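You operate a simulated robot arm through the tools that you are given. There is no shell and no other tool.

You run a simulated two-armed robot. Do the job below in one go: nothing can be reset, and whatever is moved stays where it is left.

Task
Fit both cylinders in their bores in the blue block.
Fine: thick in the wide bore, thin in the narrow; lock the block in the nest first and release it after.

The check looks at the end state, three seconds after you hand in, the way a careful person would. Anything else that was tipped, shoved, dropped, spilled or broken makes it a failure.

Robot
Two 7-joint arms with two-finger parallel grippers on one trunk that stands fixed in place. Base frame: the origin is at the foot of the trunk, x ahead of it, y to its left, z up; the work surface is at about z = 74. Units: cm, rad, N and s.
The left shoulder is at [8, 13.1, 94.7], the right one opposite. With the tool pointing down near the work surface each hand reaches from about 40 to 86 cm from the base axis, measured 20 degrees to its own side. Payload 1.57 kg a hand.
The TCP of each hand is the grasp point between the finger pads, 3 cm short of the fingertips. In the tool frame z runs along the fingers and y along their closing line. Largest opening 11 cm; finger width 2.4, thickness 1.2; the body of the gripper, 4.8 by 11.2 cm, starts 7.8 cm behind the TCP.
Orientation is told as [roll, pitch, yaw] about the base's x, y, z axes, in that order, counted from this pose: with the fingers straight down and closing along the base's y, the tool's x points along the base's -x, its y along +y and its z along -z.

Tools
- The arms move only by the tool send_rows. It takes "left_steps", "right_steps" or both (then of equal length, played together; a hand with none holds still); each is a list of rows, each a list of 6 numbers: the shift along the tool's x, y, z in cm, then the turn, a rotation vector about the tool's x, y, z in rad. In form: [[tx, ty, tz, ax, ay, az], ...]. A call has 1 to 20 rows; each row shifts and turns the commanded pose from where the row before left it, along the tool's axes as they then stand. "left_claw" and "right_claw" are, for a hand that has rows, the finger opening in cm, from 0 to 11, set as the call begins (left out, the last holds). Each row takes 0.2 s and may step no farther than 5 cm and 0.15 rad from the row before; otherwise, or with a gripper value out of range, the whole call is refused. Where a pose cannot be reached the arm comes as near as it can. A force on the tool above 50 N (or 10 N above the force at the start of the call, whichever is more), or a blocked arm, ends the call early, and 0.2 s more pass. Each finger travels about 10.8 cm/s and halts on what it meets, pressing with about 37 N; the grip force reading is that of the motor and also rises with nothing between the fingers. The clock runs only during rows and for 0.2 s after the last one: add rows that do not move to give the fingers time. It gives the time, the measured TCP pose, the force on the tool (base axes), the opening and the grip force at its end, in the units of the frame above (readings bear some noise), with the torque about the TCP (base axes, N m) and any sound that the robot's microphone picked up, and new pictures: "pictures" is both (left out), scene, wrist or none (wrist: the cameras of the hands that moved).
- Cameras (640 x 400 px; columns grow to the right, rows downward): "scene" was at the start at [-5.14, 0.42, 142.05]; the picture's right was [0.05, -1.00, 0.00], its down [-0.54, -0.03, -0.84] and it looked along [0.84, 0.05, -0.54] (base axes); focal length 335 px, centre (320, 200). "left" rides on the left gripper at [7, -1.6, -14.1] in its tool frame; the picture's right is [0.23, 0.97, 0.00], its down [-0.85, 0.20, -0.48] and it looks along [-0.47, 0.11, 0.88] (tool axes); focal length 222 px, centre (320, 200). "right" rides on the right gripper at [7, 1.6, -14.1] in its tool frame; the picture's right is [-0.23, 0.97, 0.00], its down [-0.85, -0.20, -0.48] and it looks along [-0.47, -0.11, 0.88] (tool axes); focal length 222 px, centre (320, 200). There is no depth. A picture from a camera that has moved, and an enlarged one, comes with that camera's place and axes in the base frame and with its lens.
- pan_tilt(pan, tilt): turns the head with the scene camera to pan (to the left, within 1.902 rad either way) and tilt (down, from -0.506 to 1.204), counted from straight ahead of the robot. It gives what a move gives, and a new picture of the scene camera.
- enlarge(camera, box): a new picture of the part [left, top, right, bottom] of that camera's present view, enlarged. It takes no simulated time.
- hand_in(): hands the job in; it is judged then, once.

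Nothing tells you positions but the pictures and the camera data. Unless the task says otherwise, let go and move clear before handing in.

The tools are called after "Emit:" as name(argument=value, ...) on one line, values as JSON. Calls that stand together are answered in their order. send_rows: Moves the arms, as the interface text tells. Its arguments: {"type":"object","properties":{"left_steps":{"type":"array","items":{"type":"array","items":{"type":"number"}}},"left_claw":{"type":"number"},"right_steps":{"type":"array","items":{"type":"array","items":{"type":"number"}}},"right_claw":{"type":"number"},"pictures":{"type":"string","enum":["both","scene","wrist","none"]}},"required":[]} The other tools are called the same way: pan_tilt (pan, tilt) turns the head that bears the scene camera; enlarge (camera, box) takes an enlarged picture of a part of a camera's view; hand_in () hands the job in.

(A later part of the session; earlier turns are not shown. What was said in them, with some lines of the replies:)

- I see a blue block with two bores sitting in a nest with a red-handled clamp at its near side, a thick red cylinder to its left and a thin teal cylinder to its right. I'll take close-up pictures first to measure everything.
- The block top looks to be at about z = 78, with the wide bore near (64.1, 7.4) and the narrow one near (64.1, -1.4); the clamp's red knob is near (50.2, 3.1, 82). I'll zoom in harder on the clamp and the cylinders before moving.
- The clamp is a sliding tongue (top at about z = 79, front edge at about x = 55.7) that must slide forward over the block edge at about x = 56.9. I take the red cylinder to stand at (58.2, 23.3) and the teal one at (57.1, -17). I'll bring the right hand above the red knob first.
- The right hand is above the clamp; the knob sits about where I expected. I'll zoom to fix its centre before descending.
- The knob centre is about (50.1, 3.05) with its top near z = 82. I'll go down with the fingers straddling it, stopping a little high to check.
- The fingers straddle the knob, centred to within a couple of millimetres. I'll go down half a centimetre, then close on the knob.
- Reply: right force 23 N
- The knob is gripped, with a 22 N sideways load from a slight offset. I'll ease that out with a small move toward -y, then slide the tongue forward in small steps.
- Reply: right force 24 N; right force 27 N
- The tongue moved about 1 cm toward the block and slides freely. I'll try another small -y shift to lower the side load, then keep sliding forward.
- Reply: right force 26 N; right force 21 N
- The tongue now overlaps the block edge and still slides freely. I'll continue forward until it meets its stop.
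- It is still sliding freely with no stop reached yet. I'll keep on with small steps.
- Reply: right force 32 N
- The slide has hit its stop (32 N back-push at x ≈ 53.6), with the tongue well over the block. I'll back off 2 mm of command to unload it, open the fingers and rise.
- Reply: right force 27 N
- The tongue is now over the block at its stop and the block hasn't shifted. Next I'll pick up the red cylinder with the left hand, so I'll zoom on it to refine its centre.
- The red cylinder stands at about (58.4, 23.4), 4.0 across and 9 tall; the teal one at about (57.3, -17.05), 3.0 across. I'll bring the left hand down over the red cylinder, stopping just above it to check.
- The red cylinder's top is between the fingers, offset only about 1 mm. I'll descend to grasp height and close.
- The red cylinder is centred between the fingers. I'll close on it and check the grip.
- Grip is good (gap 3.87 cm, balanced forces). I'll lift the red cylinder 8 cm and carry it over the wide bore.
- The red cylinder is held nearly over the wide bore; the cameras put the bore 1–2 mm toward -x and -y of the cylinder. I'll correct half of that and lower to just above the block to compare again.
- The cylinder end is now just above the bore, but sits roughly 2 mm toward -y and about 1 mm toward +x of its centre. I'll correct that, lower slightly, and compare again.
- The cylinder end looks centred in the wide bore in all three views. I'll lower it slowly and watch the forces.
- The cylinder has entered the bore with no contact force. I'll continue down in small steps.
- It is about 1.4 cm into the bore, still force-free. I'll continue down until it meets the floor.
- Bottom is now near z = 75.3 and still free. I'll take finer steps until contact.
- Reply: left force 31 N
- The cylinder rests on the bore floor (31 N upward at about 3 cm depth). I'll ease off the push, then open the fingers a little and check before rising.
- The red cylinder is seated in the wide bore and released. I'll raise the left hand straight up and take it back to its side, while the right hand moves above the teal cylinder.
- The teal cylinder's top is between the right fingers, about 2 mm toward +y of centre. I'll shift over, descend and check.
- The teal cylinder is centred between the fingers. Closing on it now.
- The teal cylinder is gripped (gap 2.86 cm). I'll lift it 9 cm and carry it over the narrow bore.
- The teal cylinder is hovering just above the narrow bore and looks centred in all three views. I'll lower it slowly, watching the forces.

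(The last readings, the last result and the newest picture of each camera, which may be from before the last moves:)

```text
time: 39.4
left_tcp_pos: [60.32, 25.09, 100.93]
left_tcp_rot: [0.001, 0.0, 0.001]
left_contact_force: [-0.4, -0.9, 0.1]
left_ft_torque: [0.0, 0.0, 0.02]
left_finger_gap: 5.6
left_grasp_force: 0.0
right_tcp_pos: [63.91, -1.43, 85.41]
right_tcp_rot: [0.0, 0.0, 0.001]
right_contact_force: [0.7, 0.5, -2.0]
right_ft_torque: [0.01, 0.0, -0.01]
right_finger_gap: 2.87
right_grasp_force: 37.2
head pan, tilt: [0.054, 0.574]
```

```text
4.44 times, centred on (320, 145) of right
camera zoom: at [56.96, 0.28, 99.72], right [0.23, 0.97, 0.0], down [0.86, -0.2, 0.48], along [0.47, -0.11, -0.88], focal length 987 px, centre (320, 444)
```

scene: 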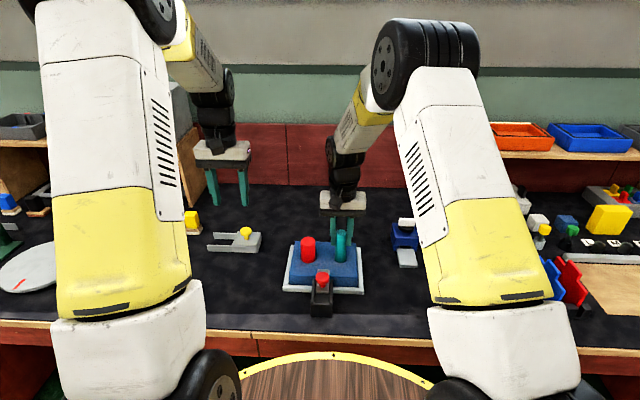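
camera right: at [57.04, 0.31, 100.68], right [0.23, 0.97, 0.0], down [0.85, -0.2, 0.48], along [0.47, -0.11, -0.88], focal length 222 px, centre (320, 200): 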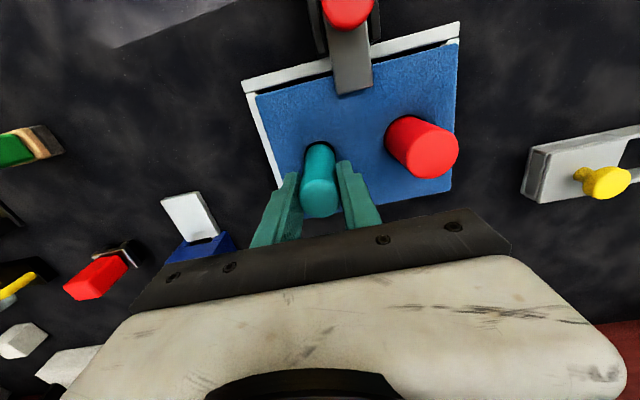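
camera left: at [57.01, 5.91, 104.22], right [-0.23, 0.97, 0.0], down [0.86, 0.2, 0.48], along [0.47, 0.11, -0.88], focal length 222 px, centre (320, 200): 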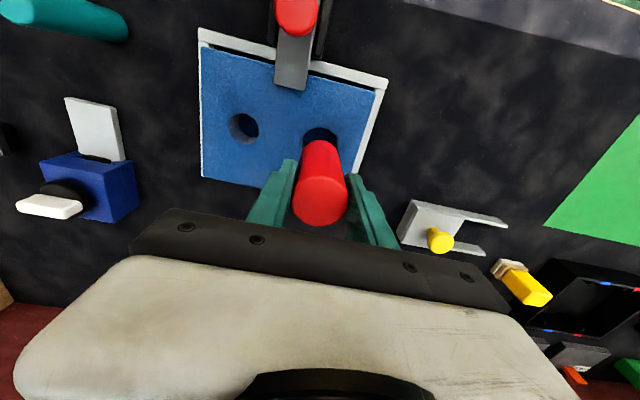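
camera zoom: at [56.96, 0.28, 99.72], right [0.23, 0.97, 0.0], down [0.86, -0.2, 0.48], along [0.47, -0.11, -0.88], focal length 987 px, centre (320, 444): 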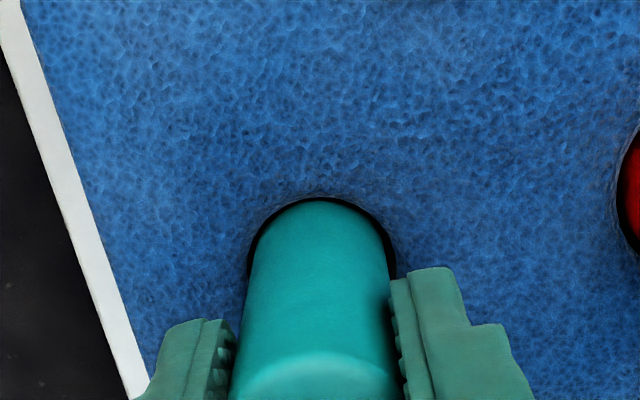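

It has entered the narrow bore without contact, slightly close to the near (-x) rim. I'll nudge it 0.5 mm toward +x and continue down.

Emit:
send_rows(right_steps=[[-0.05, 0, 0.15, 0, 0, 0], [0, 0, 0.2, 0, 0, 0], [0, 0, 0.2, 0, 0, 0], [0, 0, 0.2, 0, 0, 0], [0, 0, 0.2, 0, 0, 0], [0, 0, 0.2, 0, 0, 0], [0, 0, 0, 0, 0, 0]], right_claw=2.2, pictures="none")

Emit:
enlarge(camera="scene", box=[305, 225, 375, 285])

Emit:
enlarge(camera="right", box=[260, 100, 380, 190])

```text
time: 41.0
left_tcp_pos: [60.13, 25.06, 100.92]
left_tcp_rot: [0.0, 0.002, 0.0]
left_contact_force: [0.3, -0.2, -1.0]
left_ft_torque: [0.02, 0.0, 0.01]
left_finger_gap: 5.6
left_grasp_force: 0.1
right_tcp_pos: [64.02, -1.31, 84.37]
right_tcp_rot: [0.0, 0.0, 0.002]
right_contact_force: [0.1, 0.1, -1.2]
right_ft_torque: [-0.01, -0.03, -0.01]
right_finger_gap: 2.84
right_grasp_force: 37.6
head pan, tilt: [0.054, 0.574]
```

```text
6.67 times, centred on (340, 255) of scene
camera zoom: at [-5.13, 0.42, 142.05], right [0.05, -1.0, 0.0], down [-0.54, -0.03, -0.84], along [0.84, 0.05, -0.54], focal length 2236 px, centre (187, -167)
```

zoom: 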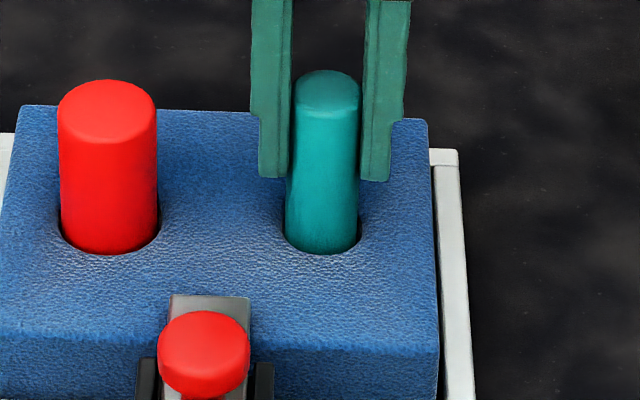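

```text
4.44 times, centred on (320, 145) of right
camera zoom: at [57.08, 0.34, 98.56], right [0.23, 0.97, 0.0], down [0.85, -0.2, 0.48], along [0.47, -0.11, -0.88], focal length 987 px, centre (320, 444)
```

zoom: 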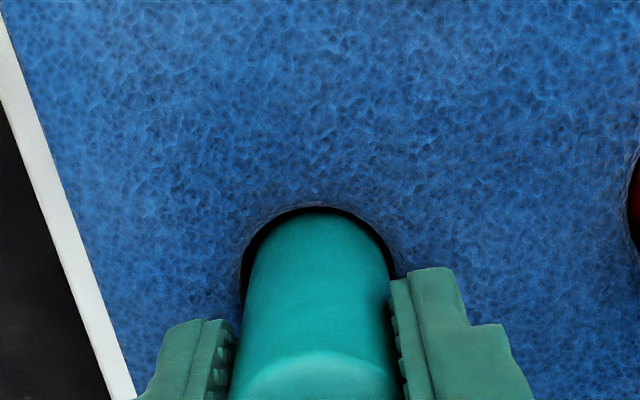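

It is about 1.7 cm in with no load. I'll nudge 0.5 mm toward -y to re-centre and keep lowering.

Emit:
send_rows(right_steps=[[0, -0.06, 0.15, 0, 0, 0], [0, 0, 0.15, 0, 0, 0], [0, 0, 0.15, 0, 0, 0], [0, 0, 0.15, 0, 0, 0], [0, 0, 0.15, 0, 0, 0], [0, 0, 0.15, 0, 0, 0], [0, 0, 0.1, 0, 0, 0], [0, 0, 0, 0, 0, 0]], right_claw=2.2, pictures="none")

Emit:
send_rows(right_steps=[[0, 0, 0.1, 0, 0, 0], [0, 0, 0.1, 0, 0, 0], [0, 0, 0.1, 0, 0, 0], [0, 0, 0.1, 0, 0, 0], [0, 0, 0, 0, 0, 0]], right_claw=2.2, pictures="none")

Emit:
enlarge(camera="scene", box=[305, 225, 375, 285])

```text
time: 42.8
left_tcp_pos: [60.16, 25.11, 100.83]
left_tcp_rot: [0.0, 0.001, 0.0]
left_contact_force: [0.6, -0.7, -0.6]
left_ft_torque: [-0.01, 0.01, 0.01]
left_finger_gap: 5.58
left_grasp_force: 0.1
right_tcp_pos: [63.96, -1.45, 83.37]
right_tcp_rot: [0.001, 0.0, 0.001]
right_contact_force: [-1.0, 1.5, -0.6]
right_ft_torque: [0.0, -0.03, -0.01]
right_finger_gap: 2.82
right_grasp_force: 36.8
head pan, tilt: [0.054, 0.574]
```

```text
time: 44.0
left_tcp_pos: [60.14, 25.03, 100.85]
left_tcp_rot: [0.0, -0.001, 0.001]
left_contact_force: [-0.1, -0.4, 1.0]
left_ft_torque: [0.0, 0.0, 0.02]
left_finger_gap: 5.59
left_grasp_force: 0.1
right_tcp_pos: [64.14, -1.41, 83.08]
right_tcp_rot: [0.001, -0.004, 0.002]
right_contact_force: [-6.8, -1.5, 23.1]
right_ft_torque: [-0.11, 0.48, 0.03]
right_finger_gap: 2.82
right_grasp_force: 36.8
head pan, tilt: [0.054, 0.574]
```

```text
6.67 times, centred on (340, 255) of scene
camera zoom: at [-5.23, 0.42, 142.05], right [0.05, -1.0, 0.0], down [-0.54, -0.03, -0.84], along [0.84, 0.05, -0.54], focal length 2236 px, centre (187, -167)
```

zoom: 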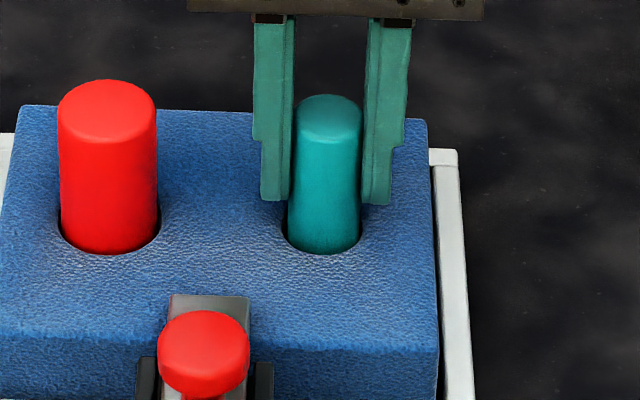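

The teal cylinder is on the floor of the narrow bore, its top level with the red one. I'll ease off, open the fingers slightly and rise.

Emit:
send_rows(right_steps=[[0, 0, -0.15, 0, 0, 0], [0, 0, 0, 0, 0, 0]], right_claw=2.2, pictures="none")

Emit:
send_rows(right_steps=[[0, 0, 0, 0, 0, 0], [0, 0, 0, 0, 0, 0], [0, 0, 0, 0, 0, 0]], right_claw=4.8, pictures="none")

Emit:
enlarge(camera="scene", box=[290, 215, 390, 295])

Emit:
enlarge(camera="right", box=[220, 100, 420, 235])

```text
time: 44.6
left_tcp_pos: [60.19, 25.06, 100.94]
left_tcp_rot: [-0.002, 0.0, 0.003]
left_contact_force: [0.2, 0.9, -0.1]
left_ft_torque: [-0.03, -0.02, -0.03]
left_finger_gap: 5.6
left_grasp_force: 0.1
right_tcp_pos: [64.14, -1.44, 83.13]
right_tcp_rot: [0.0, -0.001, 0.002]
right_contact_force: [3.3, -1.3, 9.9]
right_ft_torque: [-0.04, -0.18, -0.01]
right_finger_gap: 2.87
right_grasp_force: 37.1
head pan, tilt: [0.054, 0.574]
```

```text
time: 45.4
left_tcp_pos: [60.03, 25.02, 100.86]
left_tcp_rot: [-0.001, 0.001, 0.002]
left_contact_force: [0.4, 0.2, -0.2]
left_ft_torque: [-0.01, -0.01, 0.03]
left_finger_gap: 5.62
left_grasp_force: 0.1
right_tcp_pos: [63.91, -1.36, 83.05]
right_tcp_rot: [0.001, 0.001, 0.001]
right_contact_force: [0.8, -0.2, 0.2]
right_ft_torque: [-0.02, 0.02, -0.01]
right_finger_gap: 4.8
right_grasp_force: 0.0
head pan, tilt: [0.054, 0.574]
```

```text
5.00 times, centred on (340, 255) of scene
camera zoom: at [-5.13, 0.43, 142.05], right [0.05, -1.0, 0.0], down [-0.54, -0.03, -0.84], along [0.84, 0.05, -0.54], focal length 1677 px, centre (220, -75)
```

zoom: 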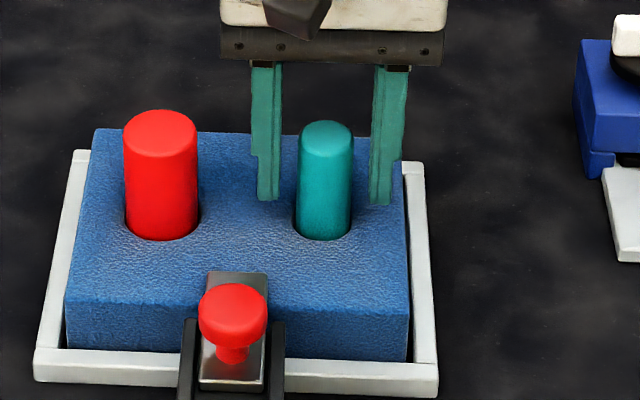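

```text
2.96 times, centred on (320, 168) of right
camera zoom: at [57.08, 0.23, 97.27], right [0.23, 0.97, 0.0], down [0.86, -0.2, 0.48], along [0.47, -0.11, -0.88], focal length 658 px, centre (320, 296)
```

zoom: 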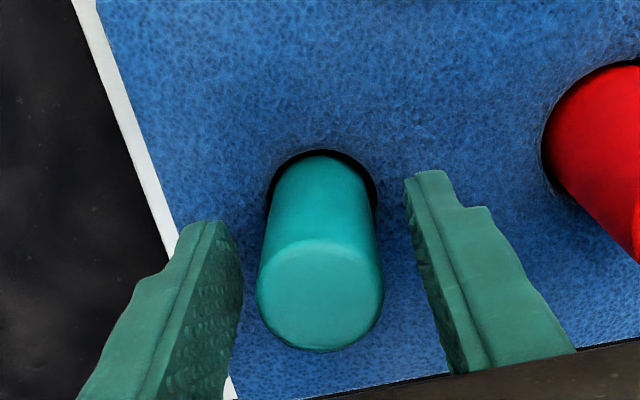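

Both cylinders are seated and freed. I'll raise the right hand and bring it over the clamp knob again to release the block.

Emit:
send_rows(right_steps=[[0, 0, -1.0, 0, 0, 0], [0, 0, -2.0, 0, 0, 0], [0, 0, -3.0, 0, 0, 0], [0, 0, -4.0, 0, 0, 0], [0, 0, -4.0, 0, 0, 0], [3.0, 1.3, 0, 0, 0, 0], [3.0, 1.3, 0, 0, 0, 0], [3.0, 1.2, 0, 0, 0, 0], [1.4, 0.5, 0, 0, 0, 0], [0, 0, 0, 0, 0, 0]], right_claw=4.8, pictures="both")

Emit:
enlarge(camera="right", box=[260, 90, 420, 190])

Emit:
enlarge(camera="scene", box=[270, 200, 380, 320])

```text
time: 47.6
left_tcp_pos: [60.2, 25.02, 100.87]
left_tcp_rot: [0.001, 0.001, 0.0]
left_contact_force: [0.9, 0.3, 0.2]
left_ft_torque: [-0.01, 0.01, -0.01]
left_finger_gap: 5.58
left_grasp_force: 0.0
right_tcp_pos: [53.64, 2.79, 97.0]
right_tcp_rot: [-0.001, 0.001, 0.002]
right_contact_force: [-0.1, -0.3, -0.7]
right_ft_torque: [0.03, -0.04, -0.01]
right_finger_gap: 4.79
right_grasp_force: 0.1
head pan, tilt: [0.054, 0.574]
camera right: at [46.65, 4.39, 111.14], right [0.23, 0.97, 0.0], down [0.85, -0.2, 0.48], along [0.47, -0.11, -0.88], focal length 222 px, centre (320, 200)
```

scene: 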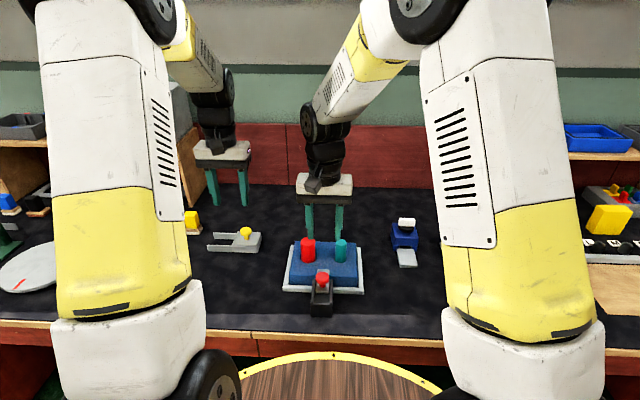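
right: 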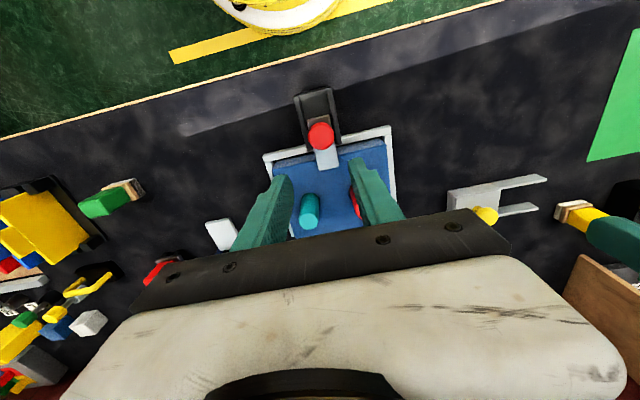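

```text
4.00 times, centred on (340, 140) of right
camera zoom: at [46.65, 4.39, 111.14], right [0.23, 0.97, 0.0], down [0.85, -0.2, 0.48], along [0.47, -0.11, -0.88], focal length 888 px, centre (240, 440)
```

zoom: 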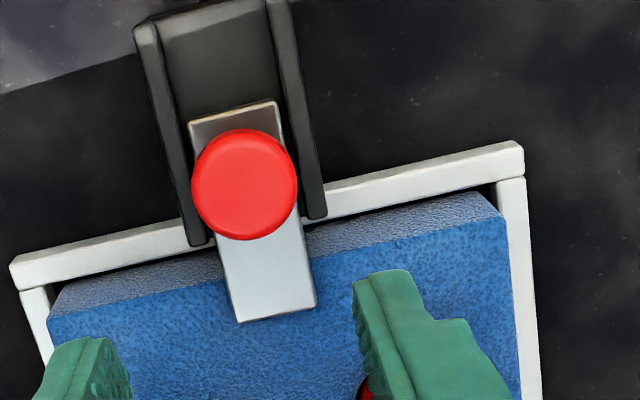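

```text
3.33 times, centred on (325, 260) of scene
camera zoom: at [-5.13, 0.42, 142.05], right [0.05, -1.0, 0.0], down [-0.54, -0.03, -0.84], along [0.84, 0.05, -0.54], focal length 1118 px, centre (303, 0)
```

zoom: 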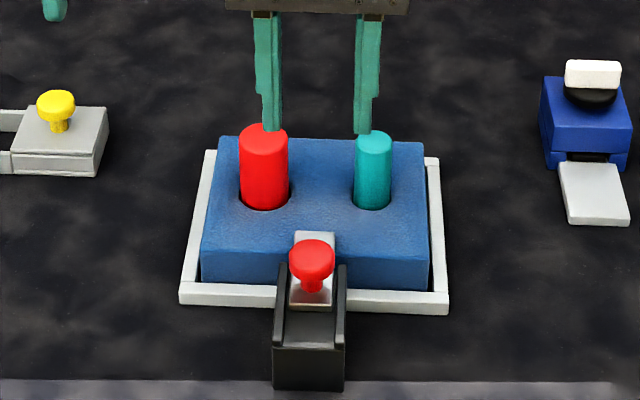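

The tongue is still over the block; the knob is about 0.6 cm nearer than the hand and about 2 mm to +y. I'll shift accordingly and descend around it with the fingers at 6 cm.

Emit:
send_rows(right_steps=[[0.55, 0.12, 3.0, 0, 0, 0], [0, 0, 3.5, 0, 0, 0], [0, 0, 3.5, 0, 0, 0], [0, 0, 2.5, 0, 0, 0], [0, 0, 0.7, 0, 0, 0], [0, 0, 0, 0, 0, 0]], right_claw=6, pictures="none")

Emit:
enlarge(camera="scene", box=[280, 230, 370, 310])

Emit:
enlarge(camera="right", box=[220, 100, 420, 240])

```text
time: 49.0
left_tcp_pos: [60.22, 25.07, 100.98]
left_tcp_rot: [0.0, 0.0, 0.0]
left_contact_force: [0.0, 0.3, 0.0]
left_ft_torque: [0.04, 0.01, 0.0]
left_finger_gap: 5.6
left_grasp_force: 0.1
right_tcp_pos: [53.13, 2.94, 83.96]
right_tcp_rot: [0.001, 0.0, 0.002]
right_contact_force: [0.7, 0.6, -0.2]
right_ft_torque: [-0.07, 0.02, -0.02]
right_finger_gap: 6.01
right_grasp_force: 0.2
head pan, tilt: [0.054, 0.574]
```

```text
5.00 times, centred on (325, 270) of scene
camera zoom: at [-5.14, 0.43, 142.05], right [0.05, -1.0, 0.0], down [-0.54, -0.03, -0.84], along [0.84, 0.05, -0.54], focal length 1677 px, centre (295, -150)
```

zoom: 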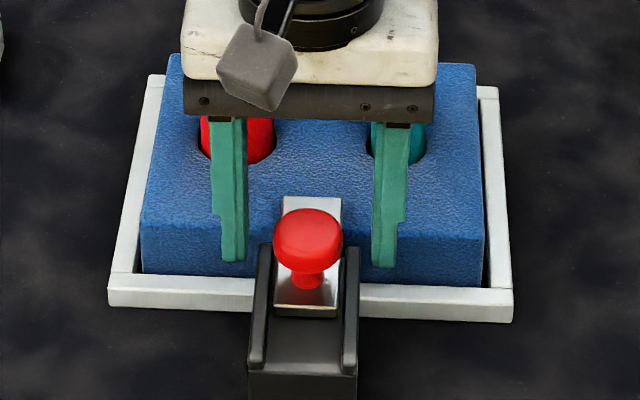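

```text
2.86 times, centred on (320, 170) of right
camera zoom: at [46.16, 4.6, 98.12], right [0.23, 0.97, 0.0], down [0.86, -0.2, 0.48], along [0.47, -0.11, -0.88], focal length 635 px, centre (320, 286)
```

zoom: 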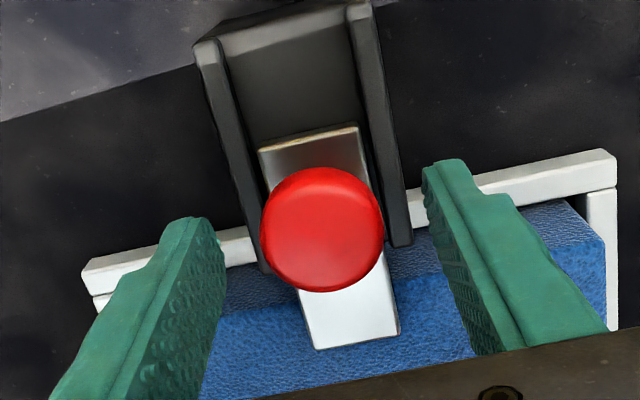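

The knob is centred between the fingers. I'll go down 0.7 cm, close on it, and check.

Emit:
send_rows(right_steps=[[0.1, 0, 0.35, 0, 0, 0], [0, 0, 0.35, 0, 0, 0], [0, 0, 0, 0, 0, 0]], right_claw=6, pictures="none")

Emit:
send_rows(right_steps=[[0, 0, 0, 0, 0, 0], [0, 0, 0, 0, 0, 0], [0, 0, 0, 0, 0, 0]], right_claw=2.5, pictures="none")

Emit:
enlarge(camera="scene", box=[280, 230, 370, 310])

```text
time: 49.8
left_tcp_pos: [60.14, 25.01, 100.86]
left_tcp_rot: [0.0, 0.001, 0.001]
left_contact_force: [-0.2, -0.2, -0.1]
left_ft_torque: [0.0, -0.01, 0.0]
left_finger_gap: 5.63
left_grasp_force: 0.1
right_tcp_pos: [53.03, 2.98, 83.13]
right_tcp_rot: [0.0, 0.001, 0.002]
right_contact_force: [-1.1, 0.1, 0.0]
right_ft_torque: [-0.04, 0.02, -0.01]
right_finger_gap: 5.99
right_grasp_force: 0.1
head pan, tilt: [0.054, 0.574]
```

```text
time: 50.6
left_tcp_pos: [60.15, 24.99, 100.9]
left_tcp_rot: [0.0, 0.001, -0.001]
left_contact_force: [-0.1, -0.9, -1.2]
left_ft_torque: [-0.01, 0.0, -0.01]
left_finger_gap: 5.58
left_grasp_force: 0.0
right_tcp_pos: [53.06, 2.89, 83.24]
right_tcp_rot: [0.0, 0.0, 0.003]
right_contact_force: [-0.7, 1.5, -1.7]
right_ft_torque: [0.04, -0.02, 0.02]
right_finger_gap: 3.28
right_grasp_force: 41.1
head pan, tilt: [0.054, 0.574]
```

```text
5.00 times, centred on (325, 270) of scene
camera zoom: at [-5.13, 0.43, 142.05], right [0.05, -1.0, 0.0], down [-0.54, -0.03, -0.84], along [0.84, 0.05, -0.54], focal length 1677 px, centre (295, -150)
```

zoom: 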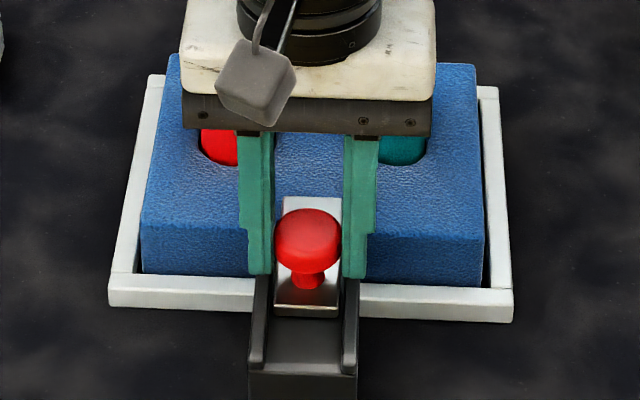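

The knob is gripped with almost no side load. I'll slide it back toward the robot in small steps, about 2.4 cm first.

Emit:
send_rows(right_steps=[[0.3, 0, 0, 0, 0, 0], [0.3, 0, 0, 0, 0, 0], [0.3, 0, 0, 0, 0, 0], [0.3, 0, 0, 0, 0, 0], [0.3, 0, 0, 0, 0, 0], [0.3, 0, 0, 0, 0, 0], [0.3, 0, 0, 0, 0, 0], [0.3, 0, 0, 0, 0, 0], [0, 0, 0, 0, 0, 0]], right_claw=2.5, pictures="none")

Emit:
enlarge(camera="scene", box=[280, 240, 370, 320])

```text
time: 52.6
left_tcp_pos: [60.12, 25.06, 100.81]
left_tcp_rot: [0.0, -0.001, 0.001]
left_contact_force: [-0.2, 0.7, -0.1]
left_ft_torque: [-0.01, 0.0, 0.01]
left_finger_gap: 5.58
left_grasp_force: 0.1
right_tcp_pos: [50.56, 3.1, 83.34]
right_tcp_rot: [0.001, 0.0, 0.001]
right_contact_force: [0.6, 9.0, -0.9]
right_ft_torque: [0.11, -0.19, 0.06]
right_finger_gap: 3.3
right_grasp_force: 41.1
head pan, tilt: [0.054, 0.574]
```

```text
5.00 times, centred on (325, 280) of scene
camera zoom: at [-5.13, 0.45, 142.05], right [0.05, -1.0, 0.0], down [-0.54, -0.03, -0.84], along [0.84, 0.05, -0.54], focal length 1677 px, centre (295, -200)
```

zoom: 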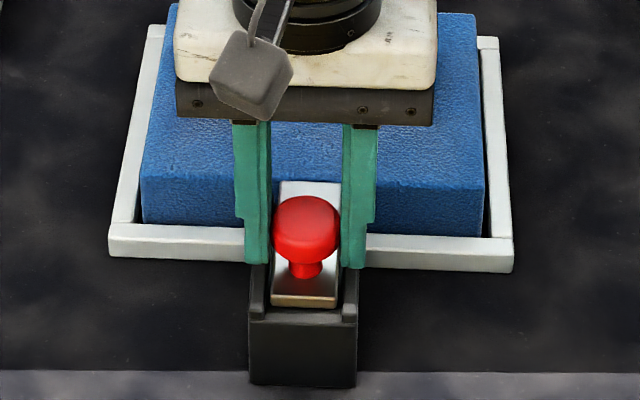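

The tongue is nearly back to its starting place, about 0.7 cm left to go. I'll take smaller steps to the open stop.

Emit:
send_rows(right_steps=[[0.15, 0, 0, 0, 0, 0], [0.15, 0, 0, 0, 0, 0], [0.15, 0, 0, 0, 0, 0], [0.15, 0, 0, 0, 0, 0], [0, 0, 0, 0, 0, 0]], right_claw=2.5, pictures="none")

Emit:
enlarge(camera="scene", box=[280, 240, 370, 320])

```text
time: 53.8
left_tcp_pos: [60.16, 25.0, 100.91]
left_tcp_rot: [-0.001, 0.0, 0.0]
left_contact_force: [0.5, 0.5, 0.4]
left_ft_torque: [0.04, 0.01, -0.02]
left_finger_gap: 5.59
left_grasp_force: 0.1
right_tcp_pos: [49.95, 3.02, 83.3]
right_tcp_rot: [-0.001, -0.002, 0.003]
right_contact_force: [3.0, 9.8, -11.2]
right_ft_torque: [0.19, -0.3, -0.1]
right_finger_gap: 3.27
right_grasp_force: 40.8
head pan, tilt: [0.054, 0.574]
```

```text
5.00 times, centred on (325, 280) of scene
camera zoom: at [-5.09, 0.47, 142.05], right [0.05, -1.0, 0.0], down [-0.54, -0.03, -0.84], along [0.84, 0.05, -0.54], focal length 1677 px, centre (295, -200)
```

zoom: 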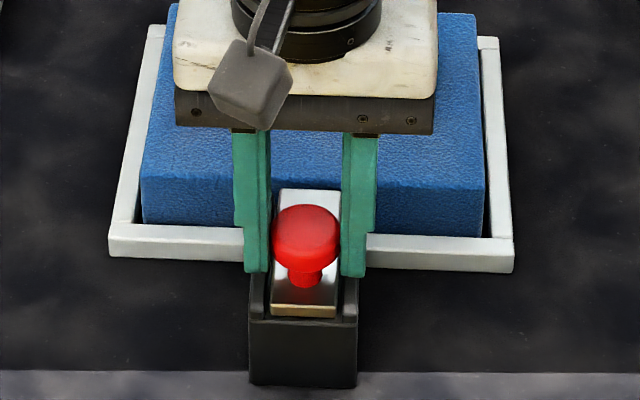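

The tongue is back at its starting position. I'll press one more small step to confirm it's at the open stop.

Emit:
send_rows(right_steps=[[0.1, 0, 0, 0, 0, 0], [0.1, 0, 0, 0, 0, 0], [0, 0, 0, 0, 0, 0]], right_claw=2.5, pictures="none")

Emit:
enlarge(camera="scene", box=[280, 240, 370, 320])

```text
time: 54.6
left_tcp_pos: [60.3, 25.03, 100.81]
left_tcp_rot: [0.001, 0.003, -0.001]
left_contact_force: [-0.5, -0.1, 0.3]
left_ft_torque: [0.03, 0.02, -0.02]
left_finger_gap: 5.58
left_grasp_force: 0.1
right_tcp_pos: [50.03, 2.96, 83.36]
right_tcp_rot: [0.0, -0.002, 0.0]
right_contact_force: [15.3, 5.1, -17.8]
right_ft_torque: [0.05, -0.44, -0.05]
right_finger_gap: 3.28
right_grasp_force: 41.3
head pan, tilt: [0.054, 0.574]
```

```text
5.00 times, centred on (325, 280) of scene
camera zoom: at [-5.03, 0.45, 142.06], right [0.05, -1.0, 0.0], down [-0.54, -0.03, -0.84], along [0.84, 0.05, -0.54], focal length 1677 px, centre (295, -200)
```

zoom: 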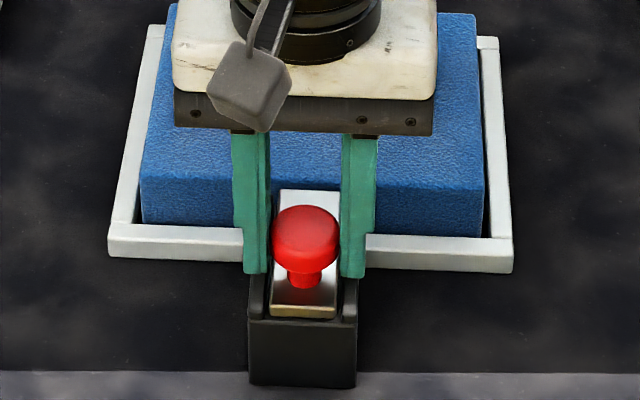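

It is at the open stop (15 N resistance). I'll ease off, open the fingers, rise and take the right hand back to its side.

Emit:
send_rows(right_steps=[[-0.12, 0, 0, 0, 0, 0], [0, 0, 0, 0, 0, 0]], right_claw=2.5, pictures="none")

Emit:
send_rows(right_steps=[[0, 0, 0, 0, 0, 0], [0, 0, 0, 0, 0, 0], [0, 0, 0, 0, 0, 0]], right_claw=6, pictures="none")

Emit:
send_rows(right_steps=[[0, 0, -1.5, 0, 0, 0], [0, 0, -3.5, 0, 0, 0], [0, 0, -4, 0, 0, 0], [0, 0, -4, 0, 0, 0], [-1.4, -3.8, -1, 0, 0, 0], [-1.4, -3.8, -1, 0, 0, 0], [-1.4, -3.8, -1, 0, 0, 0], [-1.4, -3.8, -1, 0, 0, 0], [-1.4, -3.8, 0, 0, 0, 0], [0, 0, 0, 0, 0, 0]], right_claw=6, pictures="both")

Emit:
enlarge(camera="scene", box=[265, 220, 385, 325])

Emit:
enlarge(camera="left", box=[0, 0, 320, 200])

Emit:
enlarge(camera="right", box=[320, 0, 640, 200])

```text
time: 55.2
left_tcp_pos: [60.18, 25.01, 100.84]
left_tcp_rot: [0.0, -0.001, 0.001]
left_contact_force: [-0.6, 0.6, 0.7]
left_ft_torque: [0.01, 0.03, -0.01]
left_finger_gap: 5.6
left_grasp_force: 0.0
right_tcp_pos: [49.89, 2.94, 83.29]
right_tcp_rot: [0.001, 0.0, 0.001]
right_contact_force: [9.6, 3.9, -2.9]
right_ft_torque: [0.09, -0.14, 0.0]
right_finger_gap: 3.29
right_grasp_force: 40.9
head pan, tilt: [0.054, 0.574]
```

```text
time: 56.0
left_tcp_pos: [60.2, 25.08, 100.74]
left_tcp_rot: [-0.001, -0.001, 0.001]
left_contact_force: [0.2, -0.9, -0.1]
left_ft_torque: [0.0, 0.02, 0.02]
left_finger_gap: 5.61
left_grasp_force: 0.0
right_tcp_pos: [49.88, 3.04, 83.26]
right_tcp_rot: [0.0, -0.001, 0.002]
right_contact_force: [0.4, 0.0, 0.1]
right_ft_torque: [-0.03, -0.04, -0.01]
right_finger_gap: 5.99
right_grasp_force: 0.1
head pan, tilt: [0.054, 0.574]
```

```text
time: 58.2
left_tcp_pos: [60.23, 25.01, 100.96]
left_tcp_rot: [0.0, -0.001, 0.001]
left_contact_force: [0.3, 1.0, -0.2]
left_ft_torque: [0.0, -0.01, 0.01]
left_finger_gap: 5.63
left_grasp_force: 0.1
right_tcp_pos: [56.9, -16.04, 100.12]
right_tcp_rot: [-0.001, 0.001, 0.002]
right_contact_force: [-0.2, 1.0, -0.2]
right_ft_torque: [-0.02, 0.02, 0.0]
right_finger_gap: 6.0
right_grasp_force: 0.1
head pan, tilt: [0.054, 0.574]
camera right: at [50.0, -14.29, 114.34], right [0.23, 0.97, 0.0], down [0.86, -0.2, 0.48], along [0.47, -0.11, -0.88], focal length 222 px, centre (320, 200)
```

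scene: 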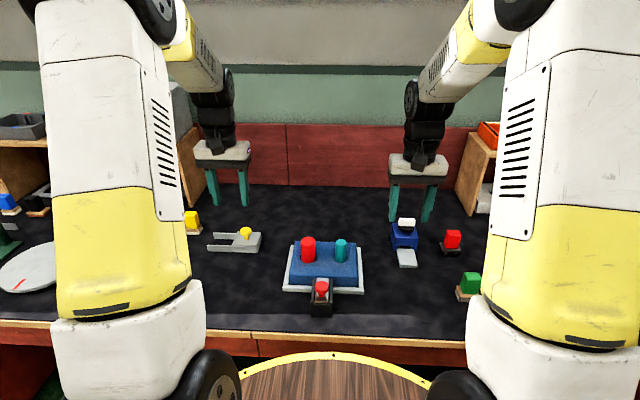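
right: 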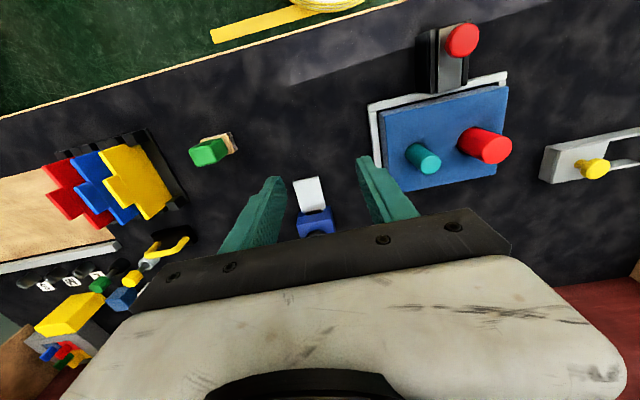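

```text
3.81 times, centred on (325, 272) of scene
camera zoom: at [-5.14, 0.42, 142.05], right [0.05, -1.0, 0.0], down [-0.54, -0.03, -0.84], along [0.84, 0.05, -0.54], focal length 1277 px, centre (301, -76)
```

zoom: 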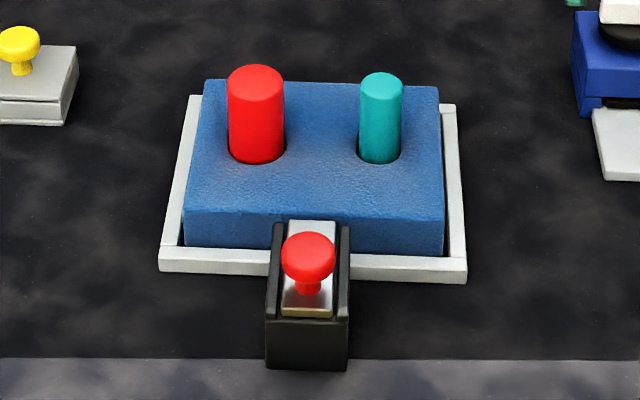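

```text
2.00 times, centred on (160, 100) of left
camera zoom: at [53.05, 23.39, 114.99], right [-0.23, 0.97, 0.0], down [0.85, 0.2, 0.48], along [0.47, 0.11, -0.88], focal length 444 px, centre (640, 400)
```

zoom: 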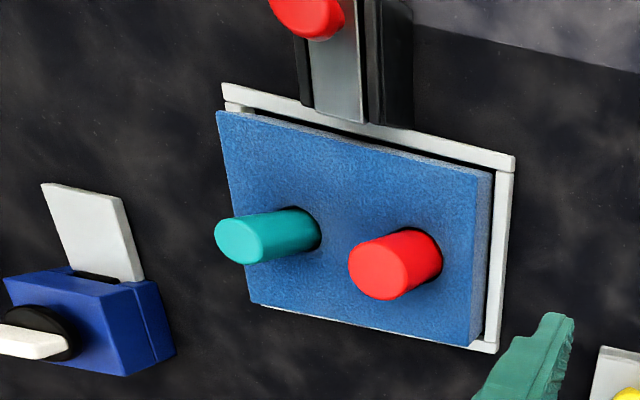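

```text
2.00 times, centred on (480, 100) of right
camera zoom: at [50.0, -14.29, 114.34], right [0.23, 0.97, 0.0], down [0.86, -0.2, 0.48], along [0.47, -0.11, -0.88], focal length 444 px, centre (0, 400)
```

zoom: 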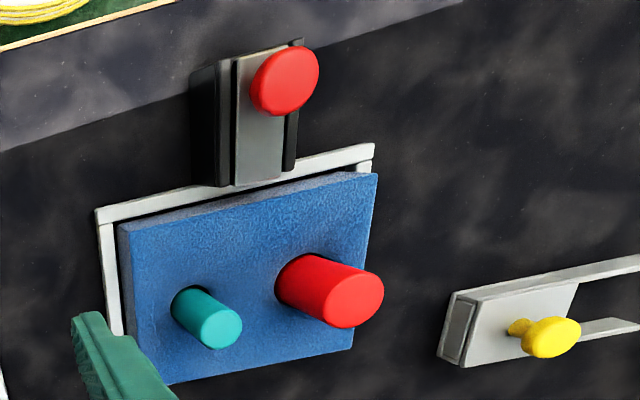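

Both cylinders stand fully seated in the right bores, and the clamp tongue is back at its open stop clear of the block. The other items in view are undisturbed and both hands are empty and well clear, so I'm handing in.

Emit:
hand_in()

```text
The job is handed in.
```

Both cylinders are in their bores in the blue block: the thick red one in the wide bore and the thin teal one in the narrow bore. I handed the job in, and no verdict has come back yet.

- **Clamp:** I slid the red-knobbed tongue over the block until it hit its stop before fitting anything. Afterwards I slid it back to its open stop, clear of the block.
- **Fit:** each cylinder went about 3 cm down and touched the bore floor. Neither touched a bore wall hard enough to show on the force readings.
- **End state:** the last pictures show the block still in its nest, nothing else in view moved, and both hands empty and clear.
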